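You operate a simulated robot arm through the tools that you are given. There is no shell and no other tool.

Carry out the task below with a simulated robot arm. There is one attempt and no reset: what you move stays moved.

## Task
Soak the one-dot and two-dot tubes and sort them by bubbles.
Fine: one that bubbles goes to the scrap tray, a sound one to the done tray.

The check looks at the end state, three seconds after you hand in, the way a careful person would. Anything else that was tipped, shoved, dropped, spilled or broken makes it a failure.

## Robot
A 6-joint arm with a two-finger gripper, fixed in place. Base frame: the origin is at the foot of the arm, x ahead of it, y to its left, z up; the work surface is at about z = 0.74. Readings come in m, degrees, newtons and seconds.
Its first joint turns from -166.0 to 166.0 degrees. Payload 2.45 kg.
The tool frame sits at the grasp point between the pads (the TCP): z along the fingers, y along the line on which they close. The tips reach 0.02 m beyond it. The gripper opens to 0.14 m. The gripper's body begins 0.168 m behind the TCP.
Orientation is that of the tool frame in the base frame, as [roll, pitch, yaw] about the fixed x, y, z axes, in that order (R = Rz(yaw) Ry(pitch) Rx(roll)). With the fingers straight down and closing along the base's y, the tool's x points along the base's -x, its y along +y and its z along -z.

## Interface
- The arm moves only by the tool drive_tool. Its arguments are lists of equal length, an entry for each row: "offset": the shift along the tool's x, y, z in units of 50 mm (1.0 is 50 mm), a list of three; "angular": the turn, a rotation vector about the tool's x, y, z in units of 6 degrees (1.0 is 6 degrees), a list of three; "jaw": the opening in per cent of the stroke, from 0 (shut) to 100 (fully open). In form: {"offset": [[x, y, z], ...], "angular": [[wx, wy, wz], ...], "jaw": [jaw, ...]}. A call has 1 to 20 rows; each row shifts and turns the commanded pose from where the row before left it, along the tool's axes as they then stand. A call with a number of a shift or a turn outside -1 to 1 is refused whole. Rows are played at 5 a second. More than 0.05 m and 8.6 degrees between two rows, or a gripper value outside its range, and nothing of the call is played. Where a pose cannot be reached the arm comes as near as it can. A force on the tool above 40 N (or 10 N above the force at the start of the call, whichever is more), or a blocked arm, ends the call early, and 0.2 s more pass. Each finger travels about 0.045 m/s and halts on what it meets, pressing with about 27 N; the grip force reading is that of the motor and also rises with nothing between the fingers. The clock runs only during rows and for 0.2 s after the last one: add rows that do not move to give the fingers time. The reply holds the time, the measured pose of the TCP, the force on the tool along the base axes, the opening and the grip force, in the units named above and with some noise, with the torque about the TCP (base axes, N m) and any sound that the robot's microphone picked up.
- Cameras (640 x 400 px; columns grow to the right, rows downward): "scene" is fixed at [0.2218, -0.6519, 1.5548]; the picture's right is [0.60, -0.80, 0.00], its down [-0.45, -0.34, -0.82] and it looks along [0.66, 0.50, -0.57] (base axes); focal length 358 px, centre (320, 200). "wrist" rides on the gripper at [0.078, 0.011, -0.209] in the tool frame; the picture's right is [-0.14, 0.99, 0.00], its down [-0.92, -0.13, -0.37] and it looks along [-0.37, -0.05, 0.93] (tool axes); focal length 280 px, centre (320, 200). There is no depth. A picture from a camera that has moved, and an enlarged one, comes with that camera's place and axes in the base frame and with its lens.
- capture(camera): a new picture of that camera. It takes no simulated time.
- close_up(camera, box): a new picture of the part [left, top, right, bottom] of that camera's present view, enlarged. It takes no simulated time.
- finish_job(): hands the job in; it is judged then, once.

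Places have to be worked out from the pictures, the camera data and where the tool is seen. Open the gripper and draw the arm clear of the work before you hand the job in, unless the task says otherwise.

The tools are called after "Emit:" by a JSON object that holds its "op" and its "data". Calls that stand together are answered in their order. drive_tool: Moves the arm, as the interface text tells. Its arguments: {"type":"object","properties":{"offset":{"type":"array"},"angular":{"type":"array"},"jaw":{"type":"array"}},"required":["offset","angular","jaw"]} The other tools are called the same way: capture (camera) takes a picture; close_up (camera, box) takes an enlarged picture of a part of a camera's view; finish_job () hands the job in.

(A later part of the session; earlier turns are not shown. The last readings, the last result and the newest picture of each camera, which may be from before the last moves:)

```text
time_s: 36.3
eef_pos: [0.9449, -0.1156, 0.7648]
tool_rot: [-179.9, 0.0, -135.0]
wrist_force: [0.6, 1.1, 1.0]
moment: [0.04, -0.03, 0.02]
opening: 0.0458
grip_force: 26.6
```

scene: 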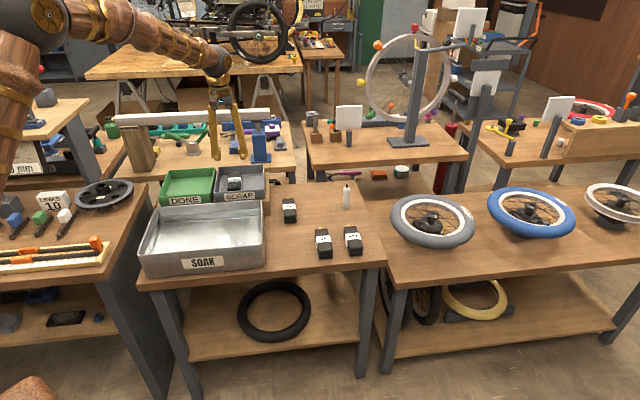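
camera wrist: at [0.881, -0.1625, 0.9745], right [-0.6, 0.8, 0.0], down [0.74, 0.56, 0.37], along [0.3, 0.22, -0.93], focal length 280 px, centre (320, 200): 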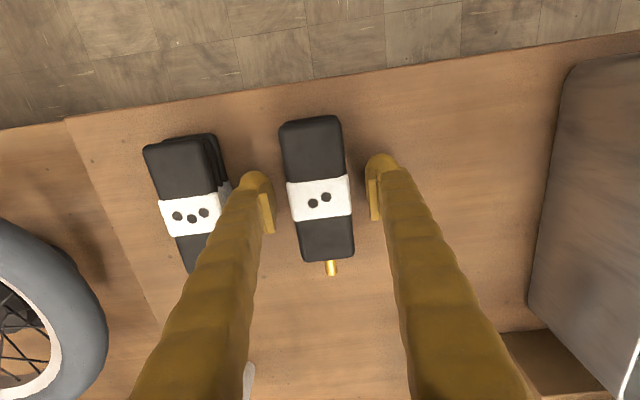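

Gripped at 0.0458 m. I lift straight up to z≈0.95 and check the hold.

Emit:
{"op": "drive_tool", "data": {"offset": [[0, 0, -0.3], [0, 0, -0.5], [0, 0, -0.6], [0, 0, -0.7], [0, 0, -0.7], [0, 0, -0.6], [0, 0, -0.3], [0, 0, 0]], "angular": [[0, 0, 0], [0, 0, 0], [0, 0, 0], [0, 0, 0], [0, 0, 0], [0, 0, 0], [0, 0, 0], [0, 0, 0]], "jaw": [0, 0, 0, 0, 0, 0, 0, 0]}}

Emit:
{"op": "capture", "data": {"camera": "wrist"}}

Emit:
{"op": "capture", "data": {"camera": "scene"}}

```text
time_s: 38.1
eef_pos: [0.9447, -0.116, 0.9498]
tool_rot: [-179.9, 0.1, -135.0]
wrist_force: [-0.2, -0.9, -1.1]
moment: [0.01, -0.02, -0.01]
opening: 0.046
grip_force: 26.4
```

```text
taken
camera wrist: at [0.8819, -0.1624, 1.1579], right [-0.6, 0.8, 0.0], down [0.74, 0.56, 0.37], along [0.3, 0.22, -0.93], focal length 280 px, centre (320, 200)
```

wrist: 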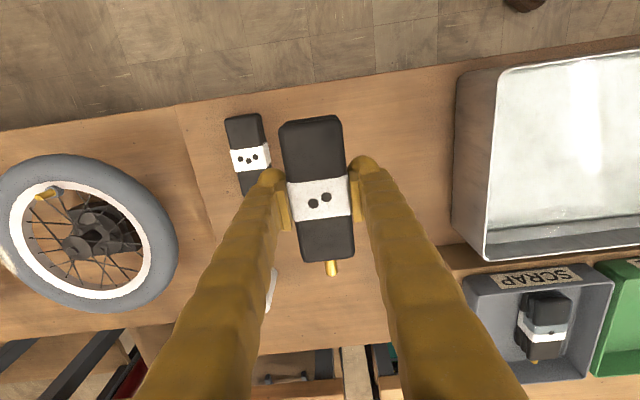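

```text
taken
```

scene: 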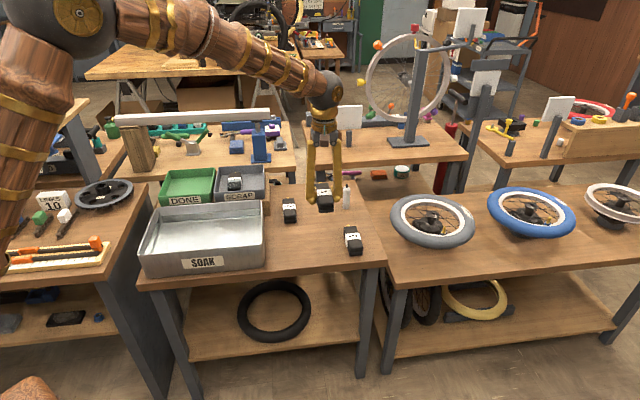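

The two-dot tube is held level. I carry it over to the centre of the soak tray.

Emit:
{"op": "drive_tool", "data": {"offset": [[-0.043, 0.298, 0], [-0.075, 0.522, 0], [-0.107, 0.746, 0], [-0.118, 0.82, 0], [-0.118, 0.82, 0], [-0.118, 0.82, 0], [-0.118, 0.82, 0], [-0.107, 0.746, 0], [-0.096, 0.671, 0], [-0.086, 0.596, 0], [-0.054, 0.373, 0], [-0.032, 0.224, 0], [0, 0, 0], [0, 0, 0]], "angular": [[0, 0, 0], [0, 0, 0], [0, 0, 0], [0, 0, 0], [0, 0, 0], [0, 0, 0], [0, 0, 0], [0, 0, 0], [0, 0, 0], [0, 0, 0], [0, 0, 0], [0, 0, 0], [0, 0, 0], [0, 0, 0]], "jaw": [0, 0, 0, 0, 0, 0, 0, 0, 0, 0, 0, 0, 0, 0]}}

Emit:
{"op": "capture", "data": {"camera": "wrist"}}

```text
time_s: 41.1
eef_pos: [0.7193, 0.186, 0.9487]
tool_rot: [-179.9, 0.1, -135.0]
wrist_force: [-0.8, -0.3, -1.6]
moment: [0.0, 0.01, 0.03]
opening: 0.046
grip_force: 26.7
```

```text
taken
camera wrist: at [0.6552, 0.1387, 1.158], right [-0.6, 0.8, 0.0], down [0.74, 0.56, 0.37], along [0.3, 0.22, -0.93], focal length 280 px, centre (320, 200)
```

wrist: 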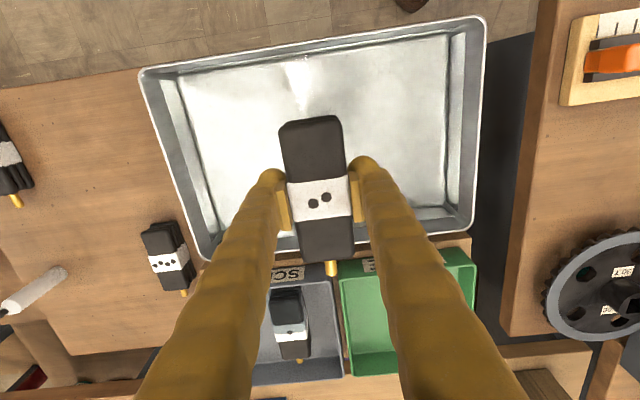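

Centred over the tray. I lower it to the same depth as before (TCP z≈0.78) and hold.

Emit:
{"op": "drive_tool", "data": {"offset": [[0, 0, 0.3], [0, 0, 0.5], [0, 0, 0.5], [0, 0, 0.5], [0, 0, 0.4], [0, 0, 0.3], [0, 0, 0.3], [0, 0, 0.2], [0, 0, 0.2], [0, 0, 0.18], [0, 0, 0], [0, 0, 0], [0, 0, 0], [0, 0, 0], [0, 0, 0], [0, 0, 0]], "angular": [[0, 0, 0], [0, 0, 0], [0, 0, 0], [0, 0, 0], [0, 0, 0], [0, 0, 0], [0, 0, 0], [0, 0, 0], [0, 0, 0], [0, 0, 0], [0, 0, 0], [0, 0, 0], [0, 0, 0], [0, 0, 0], [0, 0, 0], [0, 0, 0]], "jaw": [0, 0, 0, 0, 0, 0, 0, 0, 0, 0, 0, 0, 0, 0, 0, 0]}}

Emit:
{"op": "capture", "data": {"camera": "wrist"}}

Emit:
{"op": "close_up", "data": {"camera": "wrist", "box": [240, 80, 420, 300]}}

Emit:
{"op": "close_up", "data": {"camera": "scene", "box": [170, 205, 250, 260]}}

```text
time_s: 44.5
eef_pos: [0.718, 0.1846, 0.781]
tool_rot: [-179.8, 0.1, -135.0]
wrist_force: [-0.4, 0.3, -1.9]
moment: [0.01, 0.0, -0.01]
opening: 0.0459
grip_force: 27.2
```

```text
taken
camera wrist: at [0.6551, 0.1383, 0.9888], right [-0.6, 0.8, 0.0], down [0.74, 0.56, 0.37], along [0.3, 0.22, -0.93], focal length 280 px, centre (320, 200)
```

wrist: 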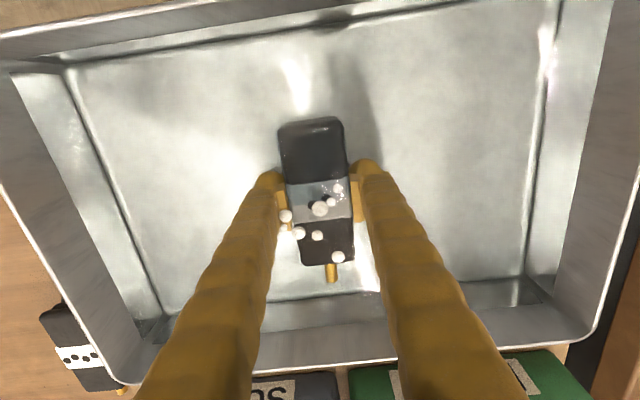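

```text
1.82 times, centred on (330, 190) of wrist
camera zoom: at [0.6551, 0.1383, 0.9888], right [-0.6, 0.8, 0.0], down [0.74, 0.56, 0.37], along [0.3, 0.22, -0.93], focal length 510 px, centre (302, 218)
```

zoom: 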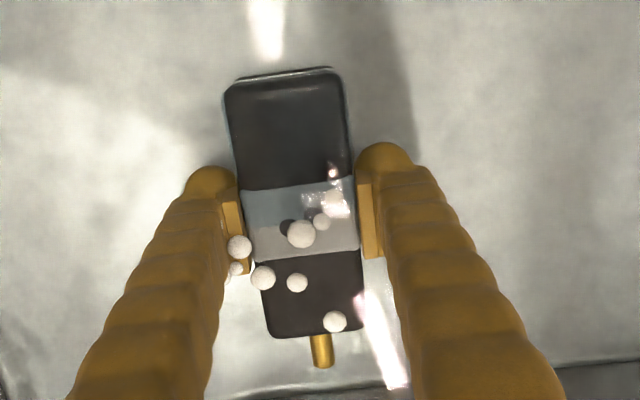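

```text
7.27 times, centred on (210, 232) of scene
camera zoom: at [0.2218, -0.6519, 1.5548], right [0.6, -0.8, 0.0], down [-0.45, -0.34, -0.82], along [0.66, 0.5, -0.57], focal length 2607 px, centre (1120, -36)
```

zoom: 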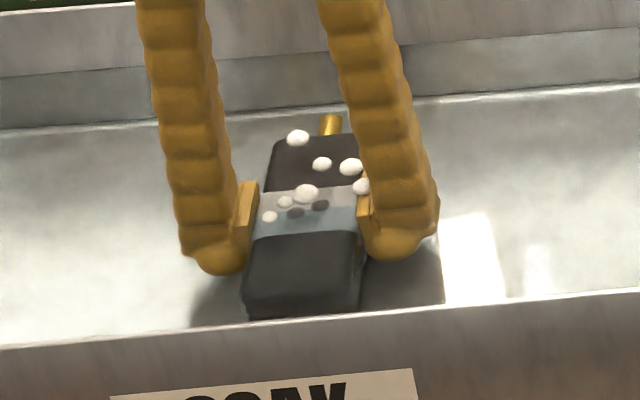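

The two-dot tube shows bubbles too, in a different spot. I hold it under longer to check whether they persist or were only trapped air.

Emit:
{"op": "drive_tool", "data": {"offset": [[0, 0, 0], [0, 0, 0], [0, 0, 0], [0, 0, 0], [0, 0, 0], [0, 0, 0], [0, 0, 0], [0, 0, 0], [0, 0, 0], [0, 0, 0], [0, 0, 0], [0, 0, 0], [0, 0, 0], [0, 0, 0], [0, 0, 0], [0, 0, 0], [0, 0, 0], [0, 0, 0], [0, 0, 0], [0, 0, 0]], "angular": [[0, 0, 0], [0, 0, 0], [0, 0, 0], [0, 0, 0], [0, 0, 0], [0, 0, 0], [0, 0, 0], [0, 0, 0], [0, 0, 0], [0, 0, 0], [0, 0, 0], [0, 0, 0], [0, 0, 0], [0, 0, 0], [0, 0, 0], [0, 0, 0], [0, 0, 0], [0, 0, 0], [0, 0, 0], [0, 0, 0]], "jaw": [0, 0, 0, 0, 0, 0, 0, 0, 0, 0, 0, 0, 0, 0, 0, 0, 0, 0, 0, 0]}}

Emit:
{"op": "close_up", "data": {"camera": "wrist", "box": [240, 80, 420, 300]}}

Emit:
{"op": "close_up", "data": {"camera": "scene", "box": [170, 205, 250, 260]}}

```text
time_s: 48.7
eef_pos: [0.7187, 0.1856, 0.7807]
tool_rot: [-179.9, 0.2, -135.0]
wrist_force: [0.3, -1.1, -1.2]
moment: [0.01, 0.01, 0.0]
opening: 0.0458
grip_force: 27.1
```

```text
1.82 times, centred on (330, 190) of wrist
camera zoom: at [0.6552, 0.1383, 0.9888], right [-0.6, 0.8, 0.0], down [0.74, 0.56, 0.37], along [0.3, 0.22, -0.93], focal length 510 px, centre (302, 218)
```

zoom: 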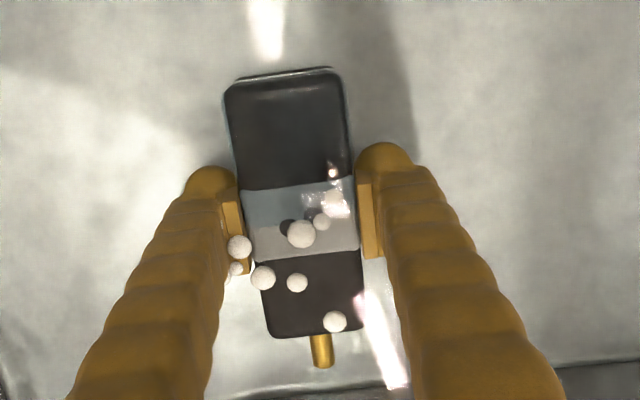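

```text
7.27 times, centred on (210, 232) of scene
camera zoom: at [0.2218, -0.6519, 1.5548], right [0.6, -0.8, 0.0], down [-0.45, -0.34, -0.82], along [0.66, 0.5, -0.57], focal length 2607 px, centre (1120, -36)
```

zoom: 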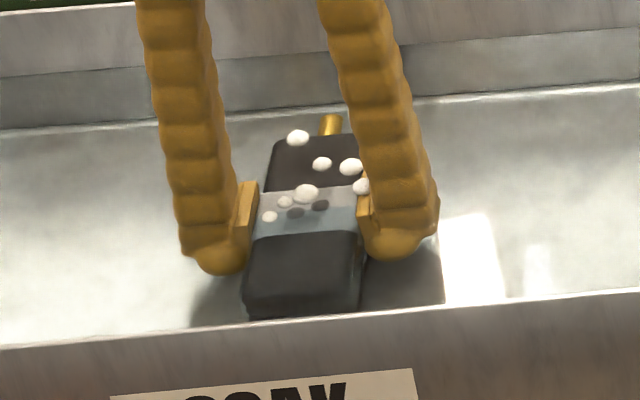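

The bubbles persist unchanged after about 5.5 s. I hold one more stretch to rule out slow-venting trapped air.

Emit:
{"op": "drive_tool", "data": {"offset": [[0, 0, 0], [0, 0, 0], [0, 0, 0], [0, 0, 0], [0, 0, 0], [0, 0, 0], [0, 0, 0], [0, 0, 0], [0, 0, 0], [0, 0, 0], [0, 0, 0], [0, 0, 0], [0, 0, 0], [0, 0, 0], [0, 0, 0], [0, 0, 0], [0, 0, 0], [0, 0, 0], [0, 0, 0], [0, 0, 0]], "angular": [[0, 0, 0], [0, 0, 0], [0, 0, 0], [0, 0, 0], [0, 0, 0], [0, 0, 0], [0, 0, 0], [0, 0, 0], [0, 0, 0], [0, 0, 0], [0, 0, 0], [0, 0, 0], [0, 0, 0], [0, 0, 0], [0, 0, 0], [0, 0, 0], [0, 0, 0], [0, 0, 0], [0, 0, 0], [0, 0, 0]], "jaw": [0, 0, 0, 0, 0, 0, 0, 0, 0, 0, 0, 0, 0, 0, 0, 0, 0, 0, 0, 0]}}

Emit:
{"op": "close_up", "data": {"camera": "wrist", "box": [240, 80, 420, 300]}}

```text
time_s: 52.9
eef_pos: [0.7178, 0.1846, 0.7807]
tool_rot: [-179.9, 0.1, -134.9]
wrist_force: [0.0, 0.4, -1.8]
moment: [0.02, 0.0, 0.0]
opening: 0.0461
grip_force: 26.4
```

```text
1.82 times, centred on (330, 190) of wrist
camera zoom: at [0.6552, 0.1383, 0.9888], right [-0.6, 0.8, 0.0], down [0.74, 0.56, 0.37], along [0.3, 0.22, -0.93], focal length 510 px, centre (302, 218)
```

zoom: 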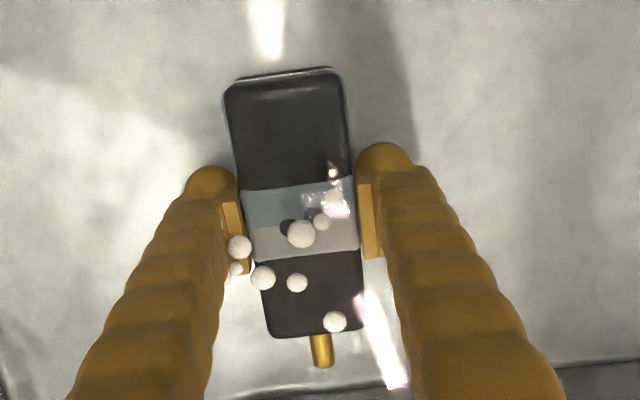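

The bubbles are still there after about 10 s, so the two-dot tube leaks as well and both belong in SCRAP. I lift it out and will need a spot beside the first tube, so I look at the bin's free space next.

Emit:
{"op": "drive_tool", "data": {"offset": [[0, 0, -0.2], [0, 0, -0.3], [0, 0, -0.4], [0, 0, -0.5], [0, 0, -0.5], [0, 0, -0.5], [0, 0, -0.5], [0, 0, -0.5], [0, 0, -0.4], [0, 0, -0.2], [0, 0, 0]], "angular": [[0, 0, 0], [0, 0, 0], [0, 0, 0], [0, 0, 0], [0, 0, 0], [0, 0, 0], [0, 0, 0], [0, 0, 0], [0, 0, 0], [0, 0, 0], [0, 0, 0]], "jaw": [0, 0, 0, 0, 0, 0, 0, 0, 0, 0, 0]}}

Emit:
{"op": "close_up", "data": {"camera": "scene", "box": [200, 150, 280, 210]}}

Emit:
{"op": "capture", "data": {"camera": "wrist"}}

```text
time_s: 55.3
eef_pos: [0.7184, 0.1859, 0.9802]
tool_rot: [-179.9, 0.1, -135.0]
wrist_force: [-0.4, 0.4, -1.6]
moment: [-0.02, -0.01, -0.02]
opening: 0.046
grip_force: 27.1
```

```text
6.67 times, centred on (240, 180) of scene
camera zoom: at [0.2218, -0.6519, 1.5548], right [0.6, -0.8, 0.0], down [-0.45, -0.34, -0.82], along [0.66, 0.5, -0.57], focal length 2390 px, centre (853, 333)
```

zoom: 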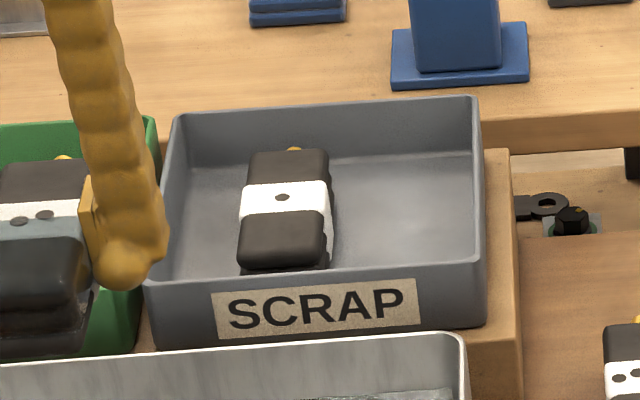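

```text
taken
camera wrist: at [0.656, 0.1385, 1.1895], right [-0.6, 0.8, 0.0], down [0.74, 0.56, 0.37], along [0.3, 0.22, -0.93], focal length 280 px, centre (320, 200)
```

wrist: 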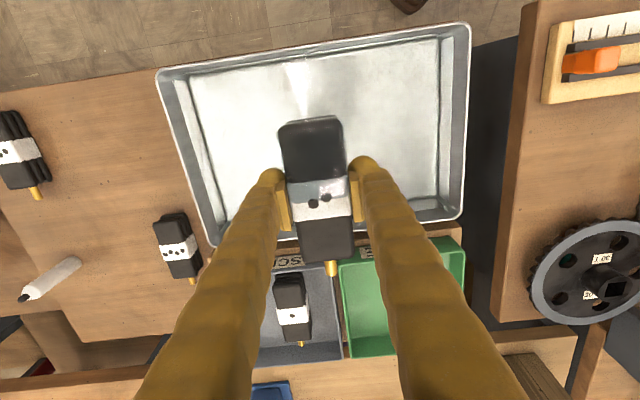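

The one-dot tube sits left of centre in SCRAP, leaving about 77 mm on its right, so the second tube can go beside it. I test the reach by hovering at z≈0.98 over about (0.988, 0.256).

Emit:
{"op": "drive_tool", "data": {"offset": [[-0.288, -0.169, 0], [-0.48, -0.281, 0], [-0.625, -0.365, 0], [-0.721, -0.4215, 0], [-0.721, -0.4215, 0], [-0.673, -0.393, 0], [-0.576, -0.337, 0], [-0.432, -0.253, 0], [-0.288, -0.169, 0], [0, 0, 0], [0, 0, 0]], "angular": [[0, 0, 0], [0, 0, 0], [0, 0, 0], [0, 0, 0], [0, 0, 0], [0, 0, 0], [0, 0, 0], [0, 0, 0], [0, 0, 0], [0, 0, 0], [0, 0, 0]], "jaw": [0, 0, 0, 0, 0, 0, 0, 0, 0, 0, 0]}}

Emit:
{"op": "capture", "data": {"camera": "wrist"}}

Emit:
{"op": "close_up", "data": {"camera": "wrist", "box": [220, 80, 470, 280]}}

Emit:
{"op": "close_up", "data": {"camera": "scene", "box": [200, 130, 300, 210]}}

```text
time_s: 57.7
eef_pos: [0.9885, 0.2546, 0.9808]
tool_rot: [-179.9, 0.1, -135.1]
wrist_force: [0.1, 0.9, -1.8]
moment: [0.03, 0.03, -0.01]
opening: 0.0459
grip_force: 26.9
```

```text
taken
camera wrist: at [0.9257, 0.2077, 1.189], right [-0.6, 0.8, 0.0], down [0.74, 0.56, 0.37], along [0.3, 0.22, -0.93], focal length 280 px, centre (320, 200)
```

wrist: 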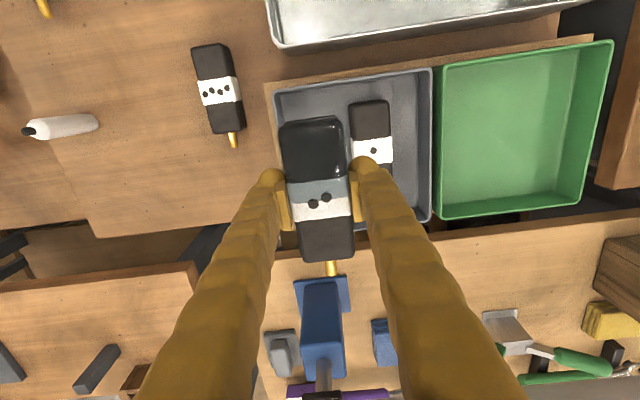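

```text
2.00 times, centred on (345, 180) of wrist
camera zoom: at [0.9257, 0.2077, 1.189], right [-0.6, 0.8, 0.0], down [0.74, 0.56, 0.37], along [0.3, 0.22, -0.93], focal length 561 px, centre (270, 240)
```

zoom: 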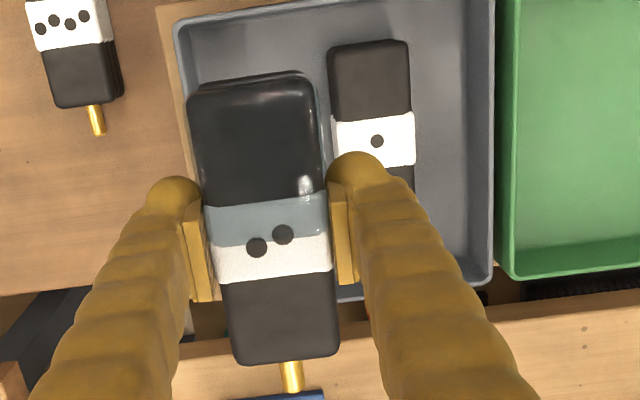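

```text
5.00 times, centred on (250, 170) of scene
camera zoom: at [0.2218, -0.6519, 1.5548], right [0.6, -0.8, 0.0], down [-0.45, -0.34, -0.82], along [0.66, 0.5, -0.57], focal length 1792 px, centre (670, 350)
```

zoom: 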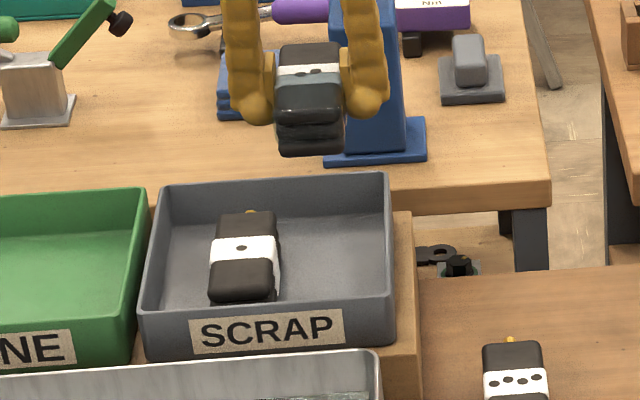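

Reach is fine here, but with the fingers' visible bulk the gap beside the one-dot tube is too tight. The safest order is to rest the two-dot tube briefly on the empty bench spot where the one-dot tube was. Then I slide the one-dot tube about 30 mm toward the SCRAP bin's left wall with closed fingers, and come back for the two-dot.

Emit:
{"op": "drive_tool", "data": {"offset": [[0.294, -0.131, 0], [0.471, -0.209, 0], [0.588, -0.262, 0], [0.706, -0.314, 0], [0.706, -0.314, 0], [0.706, -0.314, 0], [0.706, -0.314, 0], [0.647, -0.288, 0], [0.53, -0.236, 0], [0.353, -0.157, 0], [0.177, -0.079, 0], [0, 0, 0], [0, 0, 0]], "angular": [[0, 0, 0], [0, 0, 0], [0, 0, 0], [0, 0, 0], [0, 0, 0], [0, 0, 0], [0, 0, 0], [0, 0, 0], [0, 0, 0], [0, 0, 0], [0, 0, 0], [0, 0, 0], [0, 0, 0]], "jaw": [0, 0, 0, 0, 0, 0, 0, 0, 0, 0, 0, 0, 0]}}

Emit:
{"op": "capture", "data": {"camera": "wrist"}}

```text
time_s: 60.5
eef_pos: [0.8726, -0.0451, 0.9805]
tool_rot: [-179.9, 0.2, -135.0]
wrist_force: [0.1, 0.1, -0.4]
moment: [0.04, 0.03, -0.03]
opening: 0.046
grip_force: 27.3
```

```text
taken
camera wrist: at [0.8089, -0.0921, 1.1896], right [-0.6, 0.8, 0.0], down [0.74, 0.56, 0.37], along [0.3, 0.22, -0.93], focal length 280 px, centre (320, 200)
```

wrist: 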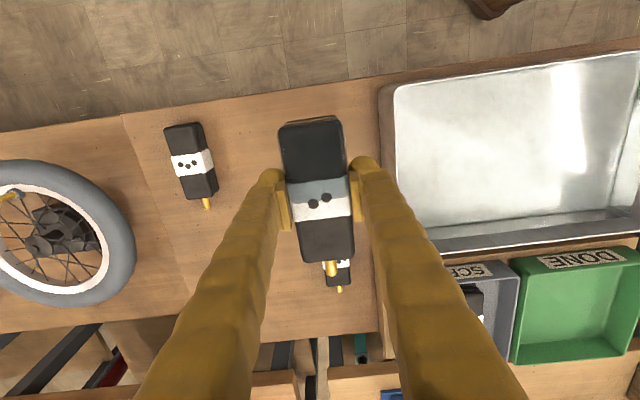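

The bench spot below is clear. I descend to just above contact (TCP z≈0.767).

Emit:
{"op": "drive_tool", "data": {"offset": [[0, 0, 0.4], [0, 0, 0.7], [0, 0, 0.7], [0, 0, 0.7], [0, 0, 0.6], [0, 0, 0.5], [0, 0, 0.4], [0, 0, 0.2], [0, 0, 0.07], [0, 0, 0], [0, 0, 0]], "angular": [[0, 0, 0], [0, 0, 0], [0, 0, 0], [0, 0, 0], [0, 0, 0], [0, 0, 0], [0, 0, 0], [0, 0, 0], [0, 0, 0], [0, 0, 0], [0, 0, 0]], "jaw": [0, 0, 0, 0, 0, 0, 0, 0, 0, 0, 0]}}

```text
time_s: 62.9
eef_pos: [0.8736, -0.0456, 0.7683]
tool_rot: [-179.9, 0.1, -135.0]
wrist_force: [0.6, 0.1, -1.4]
moment: [-0.03, 0.02, -0.02]
opening: 0.0458
grip_force: 27.1
```

About 3 mm to go. I lower 2.5 mm and then open the jaws gently.

Emit:
{"op": "drive_tool", "data": {"offset": [[0, 0, 0.025], [0, 0, 0.025], [0, 0, 0], [0, 0, 0], [0, 0, 0], [0, 0, 0], [0, 0, 0], [0, 0, 0]], "angular": [[0, 0, 0], [0, 0, 0], [0, 0, 0], [0, 0, 0], [0, 0, 0], [0, 0, 0], [0, 0, 0], [0, 0, 0]], "jaw": [0, 0, 0, 33, 38, 44, 50, 54]}}

Emit:
{"op": "capture", "data": {"camera": "wrist"}}

```text
time_s: 64.7
eef_pos: [0.8734, -0.0443, 0.7644]
tool_rot: [-179.9, 0.2, -135.0]
wrist_force: [-0.6, 0.0, 0.8]
moment: [0.02, 0.01, -0.03]
opening: 0.0757
grip_force: 0.1
```

```text
taken
camera wrist: at [0.8094, -0.0919, 0.9734], right [-0.6, 0.8, 0.0], down [0.74, 0.56, 0.37], along [0.3, 0.22, -0.93], focal length 280 px, centre (320, 200)
```

wrist: 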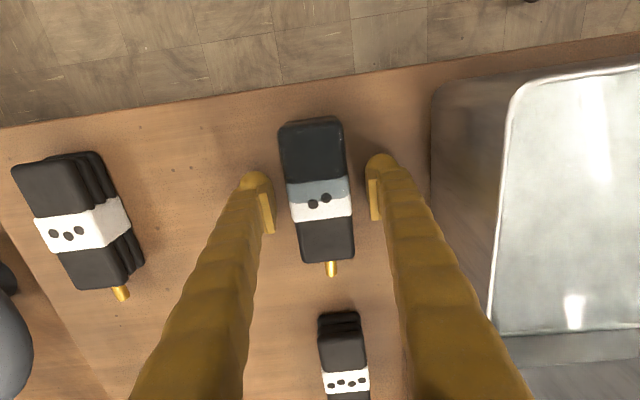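

The two-dot tube stands stably on the bench spot. I lift clear, close the fingers, and move above the free space to the right of the one-dot tube in SCRAP, about (0.984, 0.260).

Emit:
{"op": "drive_tool", "data": {"offset": [[0, 0, -0.3], [0, 0, -0.5], [0, 0, -0.7], [0, 0, -0.7], [0, 0, -0.7], [0, 0, -0.6], [0, 0, -0.4], [-0.293, 0.137, 0], [-0.469, 0.219, 0], [-0.587, 0.274, 0], [-0.704, 0.3286, 0], [-0.704, 0.3286, 0], [-0.704, 0.3286, 0], [-0.704, 0.3286, 0], [-0.645, 0.301, 0], [-0.528, 0.246, 0], [-0.352, 0.164, 0], [-0.176, 0.082, 0], [0, 0, 0], [0, 0, 0]], "angular": [[0, 0, 0], [0, 0, 0], [0, 0, 0], [0, 0, 0], [0, 0, 0], [0, 0, 0], [0, 0, 0], [0, 0, 0], [0, 0, 0], [0, 0, 0], [0, 0, 0], [0, 0, 0], [0, 0, 0], [0, 0, 0], [0, 0, 0], [0, 0, 0], [0, 0, 0], [0, 0, 0], [0, 0, 0], [0, 0, 0]], "jaw": [54, 54, 54, 54, 54, 54, 54, 44, 34, 24, 14, 4, 0, 0, 0, 0, 0, 0, 0, 0]}}

Emit:
{"op": "capture", "data": {"camera": "wrist"}}

Emit:
{"op": "close_up", "data": {"camera": "scene", "box": [200, 130, 300, 210]}}

```text
time_s: 68.9
eef_pos: [0.9831, 0.2582, 0.9597]
tool_rot: [-179.9, 0.2, -135.0]
wrist_force: [0.7, 0.1, 0.2]
moment: [-0.01, 0.0, -0.03]
opening: 0.0
grip_force: 27.3
```

```text
taken
camera wrist: at [0.9196, 0.2122, 1.1682], right [-0.6, 0.8, 0.0], down [0.74, 0.56, 0.37], along [0.3, 0.22, -0.93], focal length 280 px, centre (320, 200)
```

wrist: 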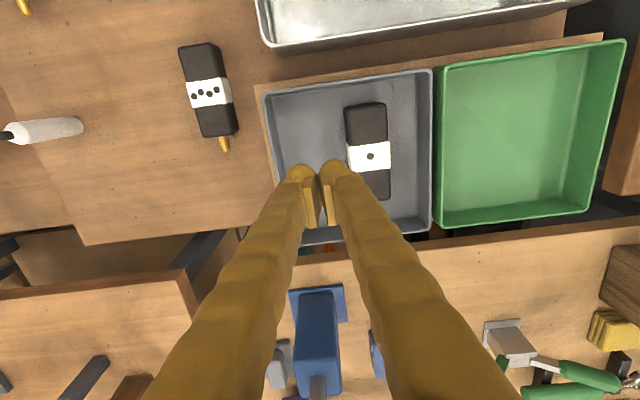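

```text
5.00 times, centred on (250, 170) of scene
camera zoom: at [0.2218, -0.6519, 1.5548], right [0.6, -0.8, 0.0], down [-0.45, -0.34, -0.82], along [0.66, 0.5, -0.57], focal length 1792 px, centre (670, 350)
```

zoom: 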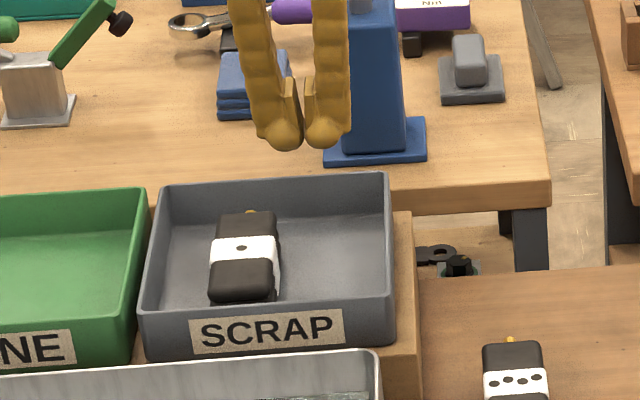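

The fingers are shut and positioned between the one-dot tube and the bin's right wall. I lower to TCP z≈0.85 (tips about 15 mm above the bin floor) with a 3 mm shift to the right for clearance.

Emit:
{"op": "drive_tool", "data": {"offset": [[0, -0.06, 0.2], [0, 0, 0.4], [0, 0, 0.5], [0, 0, 0.5], [0, 0, 0.3], [0, 0, 0.2], [0, 0, 0.1], [0, 0, 0], [0, 0, 0]], "angular": [[0, 0, 0], [0, 0, 0], [0, 0, 0], [0, 0, 0], [0, 0, 0], [0, 0, 0], [0, 0, 0], [0, 0, 0], [0, 0, 0]], "jaw": [0, 0, 0, 0, 0, 0, 0, 0, 0]}}

Emit:
{"op": "capture", "data": {"camera": "wrist"}}

Emit:
{"op": "close_up", "data": {"camera": "scene", "box": [200, 150, 280, 210]}}

```text
time_s: 70.9
eef_pos: [0.9862, 0.2572, 0.8496]
tool_rot: [-179.9, 0.1, -135.0]
wrist_force: [0.1, -0.5, -0.4]
moment: [0.02, 0.01, 0.02]
opening: 0.0002
grip_force: 27.0
```

```text
taken
camera wrist: at [0.9221, 0.21, 1.0589], right [-0.6, 0.8, 0.0], down [0.74, 0.56, 0.37], along [0.3, 0.22, -0.93], focal length 280 px, centre (320, 200)
```

wrist: 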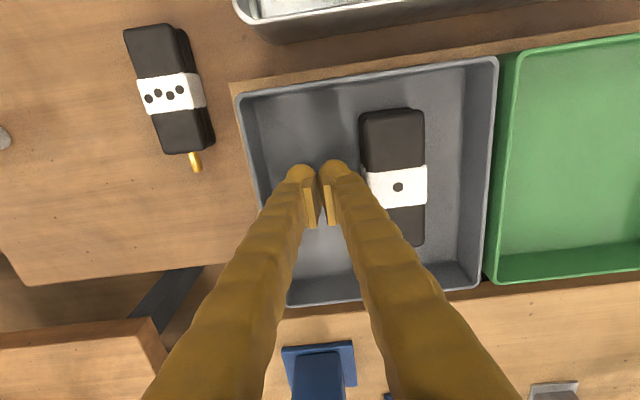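

```text
6.67 times, centred on (240, 180) of scene
camera zoom: at [0.2218, -0.6519, 1.5548], right [0.6, -0.8, 0.0], down [-0.45, -0.34, -0.82], along [0.66, 0.5, -0.57], focal length 2390 px, centre (853, 333)
```

zoom: 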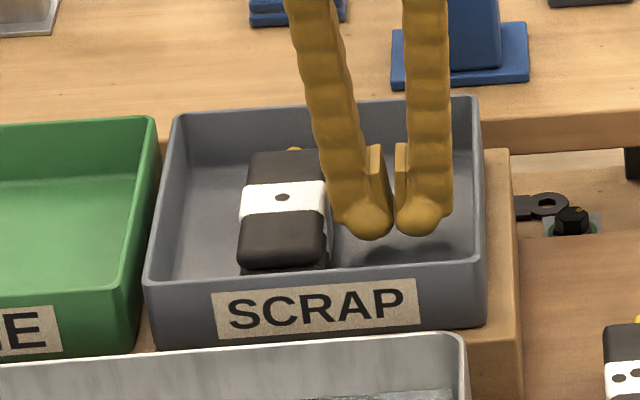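

The fingers are inside the bin and clear of everything. I lower 4 mm more and push slowly 38 mm to the left (tool +y), watching the force.

Emit:
{"op": "drive_tool", "data": {"offset": [[0, 0, 0.08], [0, 0.08, 0], [0, 0.08, 0], [0, 0.08, 0], [0, 0.08, 0], [0, 0.08, 0], [0, 0.08, 0], [0, 0.08, 0], [0, 0.08, 0], [0, 0.06, 0], [0, 0.06, 0], [0, 0, 0]], "angular": [[0, 0, 0], [0, 0, 0], [0, 0, 0], [0, 0, 0], [0, 0, 0], [0, 0, 0], [0, 0, 0], [0, 0, 0], [0, 0, 0], [0, 0, 0], [0, 0, 0], [0, 0, 0]], "jaw": [0, 0, 0, 0, 0, 0, 0, 0, 0, 0, 0, 0]}}

Emit:
{"op": "capture", "data": {"camera": "wrist"}}

Emit:
{"op": "close_up", "data": {"camera": "scene", "box": [200, 150, 280, 210]}}

```text
time_s: 73.5
eef_pos: [0.9596, 0.2839, 0.8464]
tool_rot: [-179.9, 0.0, -135.0]
wrist_force: [0.8, 0.1, 0.2]
moment: [0.03, 0.01, -0.05]
opening: 0.0
grip_force: 27.2
```

```text
taken
camera wrist: at [0.8953, 0.2368, 1.055], right [-0.6, 0.8, 0.0], down [0.74, 0.56, 0.37], along [0.3, 0.22, -0.93], focal length 280 px, centre (320, 200)
```

wrist: 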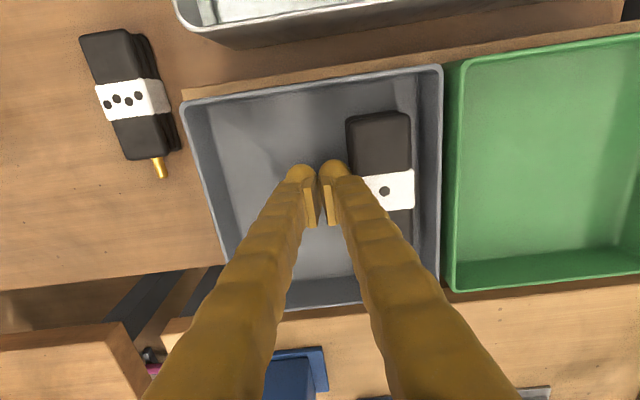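

```text
6.67 times, centred on (240, 180) of scene
camera zoom: at [0.2218, -0.6519, 1.5548], right [0.6, -0.8, 0.0], down [-0.45, -0.34, -0.82], along [0.66, 0.5, -0.57], focal length 2390 px, centre (853, 333)
```

zoom: 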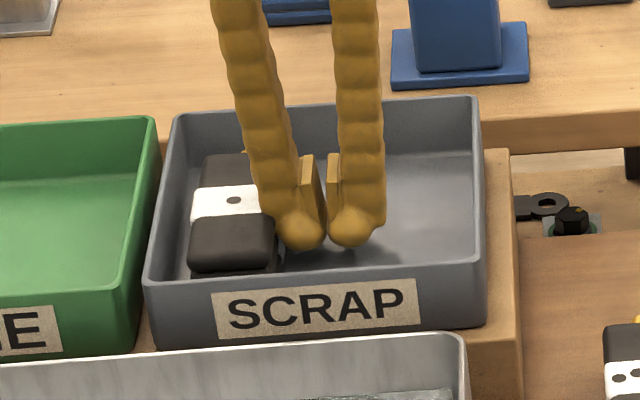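

The one-dot tube slid about 28 mm left and stays upright and flat, with about 9 mm left to the wall. The fingers' outer faces really are about 28 mm from centre, so I push 5 mm more, back off to the right, and lift.

Emit:
{"op": "drive_tool", "data": {"offset": [[0, 0.05, 0], [0, 0.05, 0], [0, 0, 0], [0, -0.1, 0], [0, -0.2, 0], [0, 0, -0.3], [0, 0, -0.5], [0, 0, -0.6], [0, 0, -0.6], [0, 0, -0.4], [0, 0, 0]], "angular": [[0, 0, 0], [0, 0, 0], [0, 0, 0], [0, 0, 0], [0, 0, 0], [0, 0, 0], [0, 0, 0], [0, 0, 0], [0, 0, 0], [0, 0, 0], [0, 0, 0]], "jaw": [0, 0, 0, 0, 0, 0, 0, 0, 0, 0, 0]}}

Emit:
{"op": "capture", "data": {"camera": "wrist"}}

Emit:
{"op": "close_up", "data": {"camera": "scene", "box": [200, 150, 280, 210]}}

Emit:
{"op": "close_up", "data": {"camera": "wrist", "box": [220, 60, 470, 260]}}

```text
time_s: 75.9
eef_pos: [0.9659, 0.2755, 0.9674]
tool_rot: [-179.9, 0.1, -135.0]
wrist_force: [-0.2, 0.8, -0.3]
moment: [0.0, 0.03, 0.0]
opening: 0.0001
grip_force: 27.3
```

```text
taken
camera wrist: at [0.9021, 0.2291, 1.1746], right [-0.6, 0.8, 0.0], down [0.74, 0.56, 0.37], along [0.3, 0.22, -0.93], focal length 280 px, centre (320, 200)
```

wrist: 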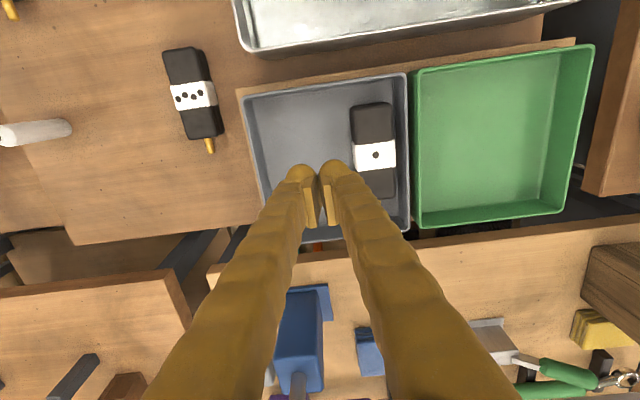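

```text
6.67 times, centred on (240, 180) of scene
camera zoom: at [0.2218, -0.6519, 1.5548], right [0.6, -0.8, 0.0], down [-0.45, -0.34, -0.82], along [0.66, 0.5, -0.57], focal length 2390 px, centre (853, 333)
```

zoom: 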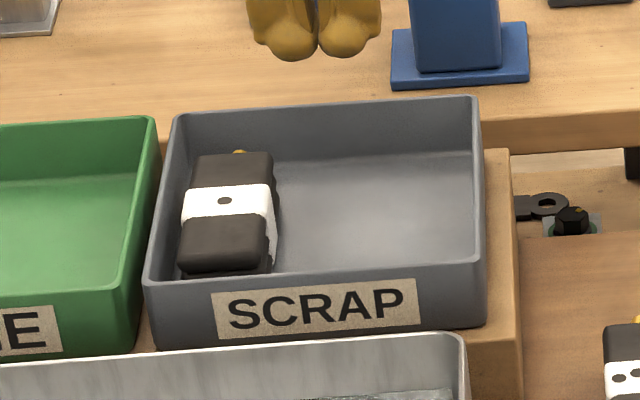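

```text
2.00 times, centred on (345, 160) of wrist
camera zoom: at [0.9021, 0.2291, 1.1746], right [-0.6, 0.8, 0.0], down [0.74, 0.56, 0.37], along [0.3, 0.22, -0.93], focal length 561 px, centre (270, 280)
```

zoom: 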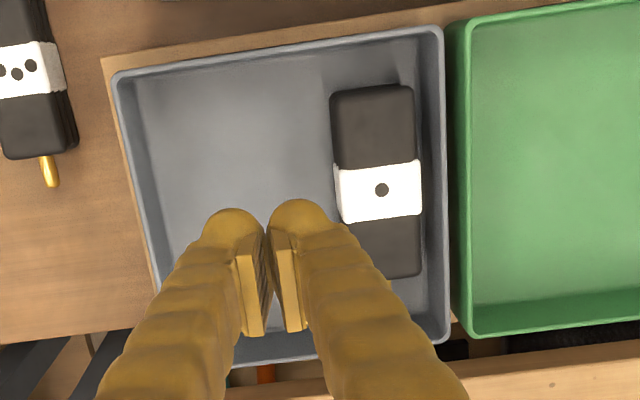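

The one-dot tube now lies flat against the left side of SCRAP with about 109 mm free to its right. I return above the two-dot tube on the bench with the jaws open to 54%.

Emit:
{"op": "drive_tool", "data": {"offset": [[0.2915, -0.161, 0], [0.466, -0.257, 0], [0.583, -0.321, 0], [0.7, -0.386, 0], [0.7, -0.386, 0], [0.7, -0.386, 0], [0.7, -0.386, 0], [0.641, -0.354, 0], [0.525, -0.289, 0], [0.35, -0.193, 0], [0.175, -0.096, 0], [0, 0, 0], [0, 0, 0]], "angular": [[0, 0, 0], [0, 0, 0], [0, 0, 0], [0, 0, 0], [0, 0, 0], [0, 0, 0], [0, 0, 0], [0, 0, 0], [0, 0, 0], [0, 0, 0], [0, 0, 0], [0, 0, 0], [0, 0, 0]], "jaw": [0, 10, 20, 30, 40, 50, 54, 54, 54, 54, 54, 54, 54]}}

Emit:
{"op": "capture", "data": {"camera": "wrist"}}

Emit:
{"op": "close_up", "data": {"camera": "wrist", "box": [220, 90, 400, 215]}}

```text
time_s: 78.7
eef_pos: [0.8727, -0.0433, 0.9657]
tool_rot: [-179.9, 0.1, -135.0]
wrist_force: [0.0, 0.7, 0.1]
moment: [0.01, 0.0, 0.01]
opening: 0.0756
grip_force: 0.1
```

```text
taken
camera wrist: at [0.8095, -0.0897, 1.1742], right [-0.6, 0.8, 0.0], down [0.74, 0.56, 0.37], along [0.3, 0.22, -0.93], focal length 280 px, centre (320, 200)
```

wrist: 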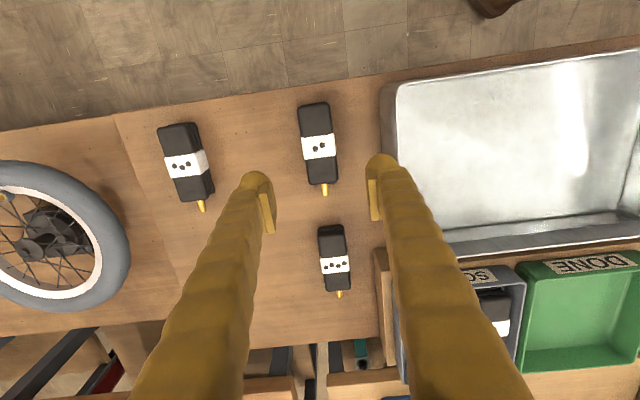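

```text
3.20 times, centred on (310, 152) of wrist
camera zoom: at [0.8095, -0.0897, 1.1742], right [-0.6, 0.8, 0.0], down [0.74, 0.56, 0.37], along [0.3, 0.22, -0.93], focal length 897 px, centre (352, 352)
```

zoom: 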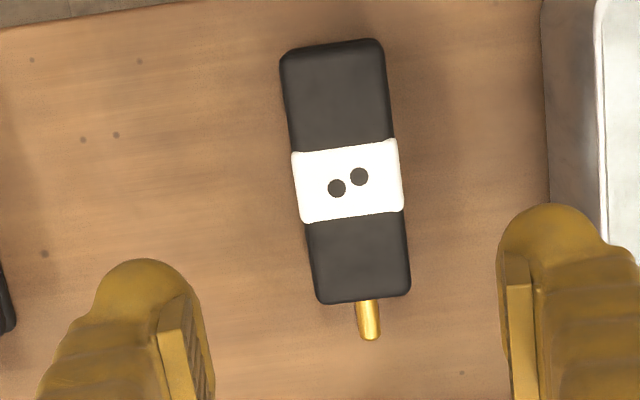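

The two-dot tube is centred within 1 mm across the jaws. I descend to z≈0.765 and grip it.

Emit:
{"op": "drive_tool", "data": {"offset": [[0.03, 0, 0.4], [0.03, 0, 0.7], [0, 0, 0.7], [0, 0, 0.7], [0, 0, 0.6], [0, 0, 0.5], [0, 0, 0.3], [0, 0, 0.1], [0, 0, 0], [0, 0, 0], [0, 0, 0], [0, 0, 0], [0, 0, 0], [0, 0, 0], [0, 0, 0], [0, 0, 0], [0, 0, 0]], "angular": [[0, 0, 0], [0, 0, 0], [0, 0, 0], [0, 0, 0], [0, 0, 0], [0, 0, 0], [0, 0, 0], [0, 0, 0], [0, 0, 0], [0, 0, 0], [0, 0, 0], [0, 0, 0], [0, 0, 0], [0, 0, 0], [0, 0, 0], [0, 0, 0], [0, 0, 0]], "jaw": [54, 54, 54, 54, 54, 54, 54, 54, 54, 54, 40, 30, 20, 10, 0, 0, 0]}}

Emit:
{"op": "capture", "data": {"camera": "wrist"}}

```text
time_s: 82.3
eef_pos: [0.8732, -0.0453, 0.767]
tool_rot: [-180.0, 0.1, -135.0]
wrist_force: [1.7, -0.6, 0.5]
moment: [0.02, 0.01, -0.02]
opening: 0.0459
grip_force: 26.8
```

```text
taken
camera wrist: at [0.8085, -0.0925, 0.9746], right [-0.6, 0.8, 0.0], down [0.74, 0.56, 0.37], along [0.3, 0.22, -0.93], focal length 280 px, centre (320, 200)
```

wrist: 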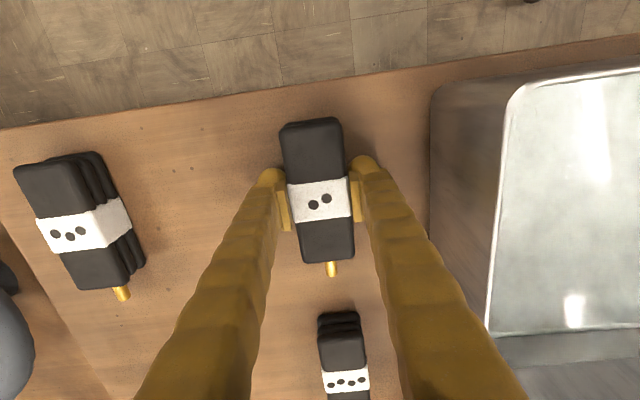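

Gripped again. I lift to z≈0.967 and carry it over the free right half of SCRAP, about (0.977, 0.272).

Emit:
{"op": "drive_tool", "data": {"offset": [[0, 0, -0.3], [0, 0, -0.5], [0, 0, -0.7], [0, 0, -0.7], [0, 0, -0.7], [0, 0, -0.6], [0, 0, -0.5], [-0.298, 0.151, 0], [-0.476, 0.2415, 0], [-0.595, 0.302, 0], [-0.714, 0.362, 0], [-0.714, 0.362, 0], [-0.714, 0.362, 0], [-0.714, 0.362, 0], [-0.655, 0.332, 0], [-0.536, 0.272, 0], [-0.357, 0.181, 0], [-0.179, 0.091, 0], [0, 0, 0], [0, 0, 0]], "angular": [[0, 0, 0], [0, 0, 0], [0, 0, 0], [0, 0, 0], [0, 0, 0], [0, 0, 0], [0, 0, 0], [0, 0, 0], [0, 0, 0], [0, 0, 0], [0, 0, 0], [0, 0, 0], [0, 0, 0], [0, 0, 0], [0, 0, 0], [0, 0, 0], [0, 0, 0], [0, 0, 0], [0, 0, 0], [0, 0, 0]], "jaw": [0, 0, 0, 0, 0, 0, 0, 0, 0, 0, 0, 0, 0, 0, 0, 0, 0, 0, 0, 0]}}

Emit:
{"op": "capture", "data": {"camera": "wrist"}}

Emit:
{"op": "close_up", "data": {"camera": "scene", "box": [200, 130, 300, 210]}}

```text
time_s: 86.5
eef_pos: [0.9748, 0.2703, 0.9652]
tool_rot: [-179.9, 0.2, -135.0]
wrist_force: [-0.4, 0.0, -1.5]
moment: [0.02, 0.01, 0.0]
opening: 0.046
grip_force: 27.2
```

```text
taken
camera wrist: at [0.9114, 0.2242, 1.1741], right [-0.6, 0.8, 0.0], down [0.74, 0.56, 0.37], along [0.3, 0.22, -0.93], focal length 280 px, centre (320, 200)
```

wrist: 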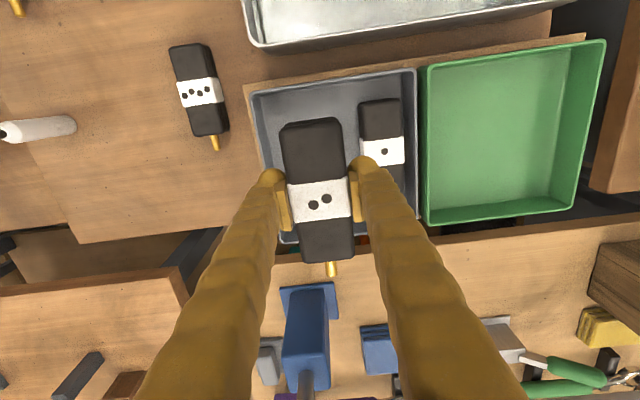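

```text
5.00 times, centred on (250, 170) of scene
camera zoom: at [0.2218, -0.6519, 1.5548], right [0.6, -0.8, 0.0], down [-0.45, -0.34, -0.82], along [0.66, 0.5, -0.57], focal length 1792 px, centre (670, 350)
```

zoom: 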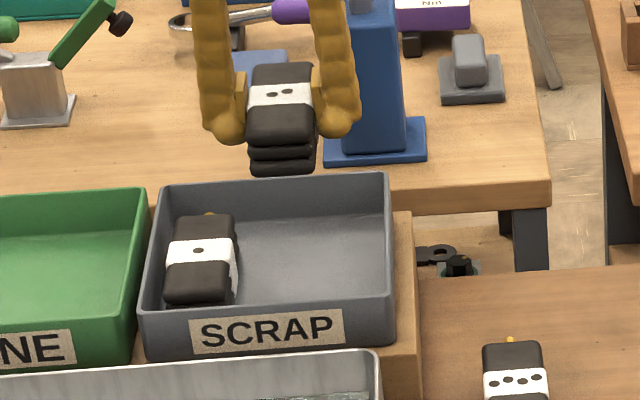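

It is lined up over the free space (e1≈0.498 along the bench). I descend to TCP z≈0.885, just above the height of the first tube, and check clearances.

Emit:
{"op": "drive_tool", "data": {"offset": [[0, 0, 0.3], [0, 0, 0.5], [0, 0, 0.5], [0, 0, 0.3], [0, 0, 0], [0, 0, 0]], "angular": [[0, 0, 0], [0, 0, 0], [0, 0, 0], [0, 0, 0], [0, 0, 0], [0, 0, 0]], "jaw": [0, 0, 0, 0, 0, 0]}}

Emit:
{"op": "capture", "data": {"camera": "wrist"}}

Emit:
{"op": "close_up", "data": {"camera": "wrist", "box": [230, 70, 450, 270]}}

Emit:
{"op": "close_up", "data": {"camera": "scene", "box": [200, 140, 290, 210]}}

```text
time_s: 87.9
eef_pos: [0.9754, 0.2713, 0.8856]
tool_rot: [-179.9, 0.0, -134.9]
wrist_force: [0.7, -0.9, -1.6]
moment: [-0.01, 0.03, 0.03]
opening: 0.0462
grip_force: 27.2
```

```text
taken
camera wrist: at [0.9112, 0.2244, 1.0952], right [-0.6, 0.8, 0.0], down [0.74, 0.56, 0.37], along [0.3, 0.22, -0.93], focal length 280 px, centre (320, 200)
```

wrist: 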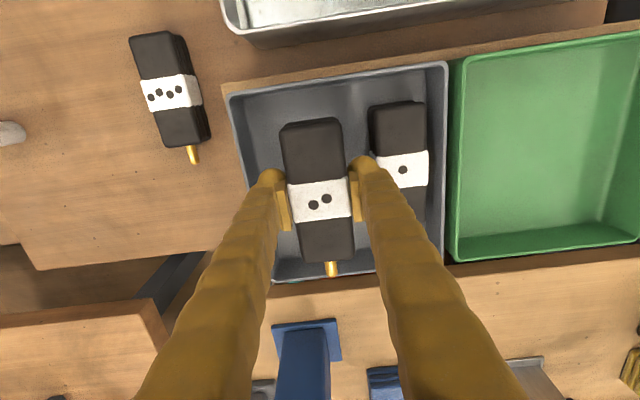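

```text
2.00 times, centred on (340, 170) of wrist
camera zoom: at [0.9112, 0.2244, 1.0952], right [-0.6, 0.8, 0.0], down [0.74, 0.56, 0.37], along [0.3, 0.22, -0.93], focal length 561 px, centre (280, 260)
```

zoom: 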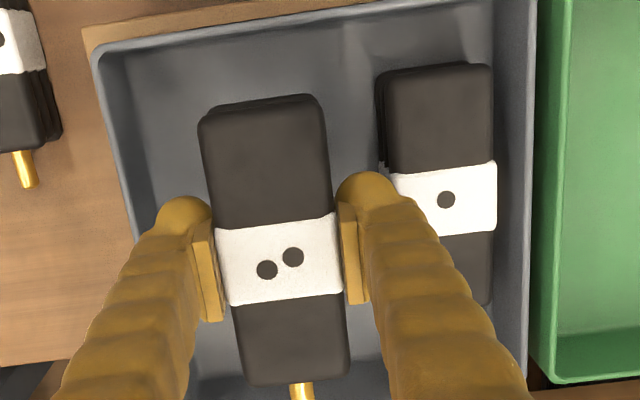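

```text
5.71 times, centred on (245, 175) of scene
camera zoom: at [0.2218, -0.6519, 1.5548], right [0.6, -0.8, 0.0], down [-0.45, -0.34, -0.82], along [0.66, 0.5, -0.57], focal length 2048 px, centre (749, 343)
```

zoom: 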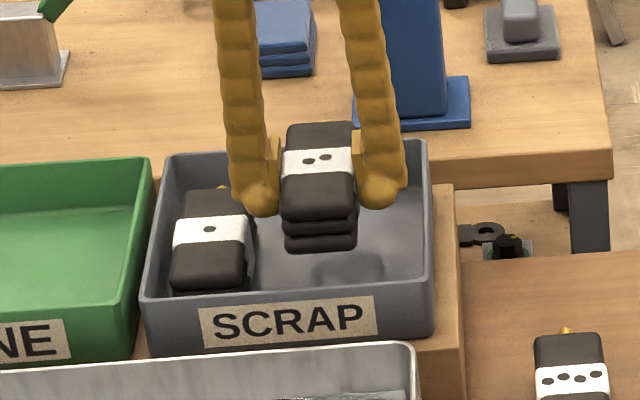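

Alignment is good, though the left finger will pass within about 2 mm of the first tube. I take a closer look at the bin's right wall to choose the best split of clearance.

Emit:
{"op": "close_up", "data": {"camera": "wrist", "box": [215, 60, 315, 160]}}

Emit:
{"op": "close_up", "data": {"camera": "scene", "box": [235, 155, 275, 205]}}

```text
4.00 times, centred on (265, 110) of wrist
camera zoom: at [0.9112, 0.2244, 1.0952], right [-0.6, 0.8, 0.0], down [0.74, 0.56, 0.37], along [0.3, 0.22, -0.93], focal length 1122 px, centre (540, 560)
```

zoom: 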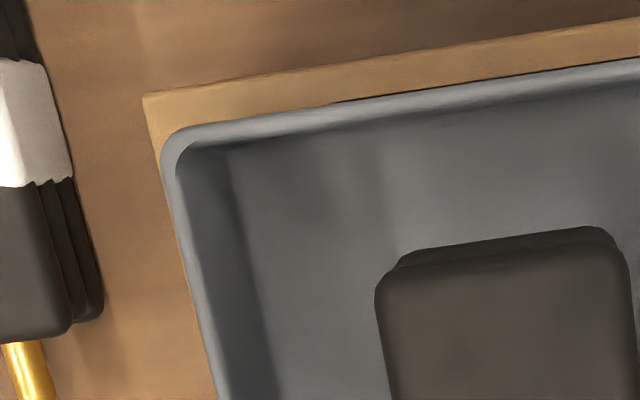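

```text
8.00 times, centred on (255, 180) of scene
camera zoom: at [0.2218, -0.6519, 1.5548], right [0.6, -0.8, 0.0], down [-0.45, -0.34, -0.82], along [0.66, 0.5, -0.57], focal length 2867 px, centre (840, 360)
```

zoom: 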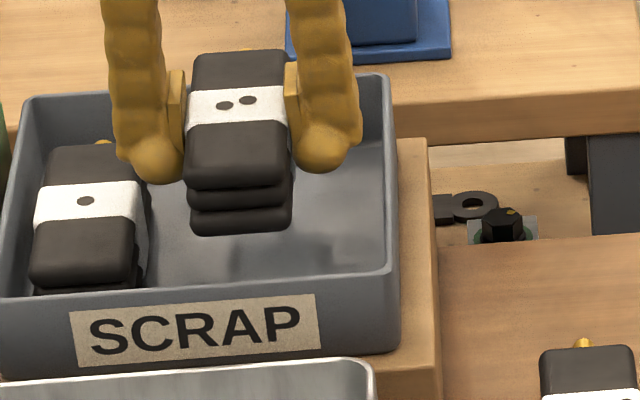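

The right wall turns out to be vertical with its inner face at e1≈0.559, so there is more room there. I shift 5 mm right to centre in the gap and lower to TCP z≈0.856.

Emit:
{"op": "drive_tool", "data": {"offset": [[0, -0.1, 0], [0, 0, 0], [0, 0, 0.15], [0, 0, 0.15], [0, 0, 0.15], [0, 0, 0.15], [0, 0, 0], [0, 0, 0]], "angular": [[0, 0, 0], [0, 0, 0], [0, 0, 0], [0, 0, 0], [0, 0, 0], [0, 0, 0], [0, 0, 0], [0, 0, 0]], "jaw": [0, 0, 0, 0, 0, 0, 0, 0]}}

Emit:
{"op": "capture", "data": {"camera": "wrist"}}

Emit:
{"op": "close_up", "data": {"camera": "scene", "box": [205, 150, 285, 205]}}

```text
time_s: 89.7
eef_pos: [0.9785, 0.2688, 0.8564]
tool_rot: [179.9, 0.1, -134.9]
wrist_force: [-0.8, -0.3, -1.4]
moment: [0.02, 0.02, 0.0]
opening: 0.0459
grip_force: 27.2
```

```text
taken
camera wrist: at [0.9155, 0.2216, 1.0646], right [-0.6, 0.8, 0.0], down [0.74, 0.56, 0.37], along [0.3, 0.22, -0.93], focal length 280 px, centre (320, 200)
```

wrist: 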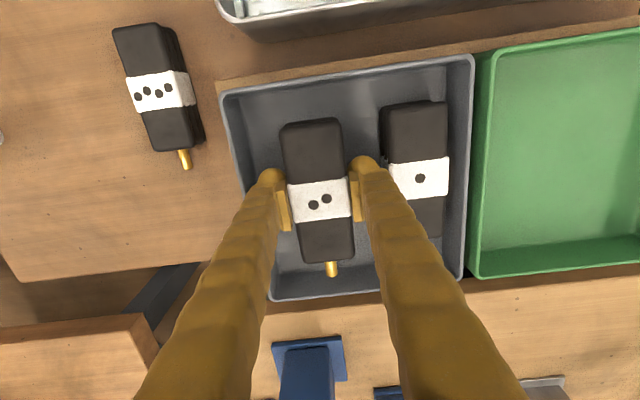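

```text
7.27 times, centred on (245, 178) of scene
camera zoom: at [0.2218, -0.6519, 1.5548], right [0.6, -0.8, 0.0], down [-0.45, -0.34, -0.82], along [0.66, 0.5, -0.57], focal length 2607 px, centre (866, 364)
```

zoom: 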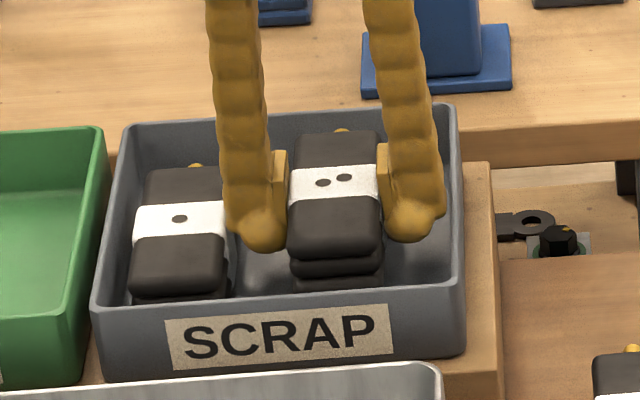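

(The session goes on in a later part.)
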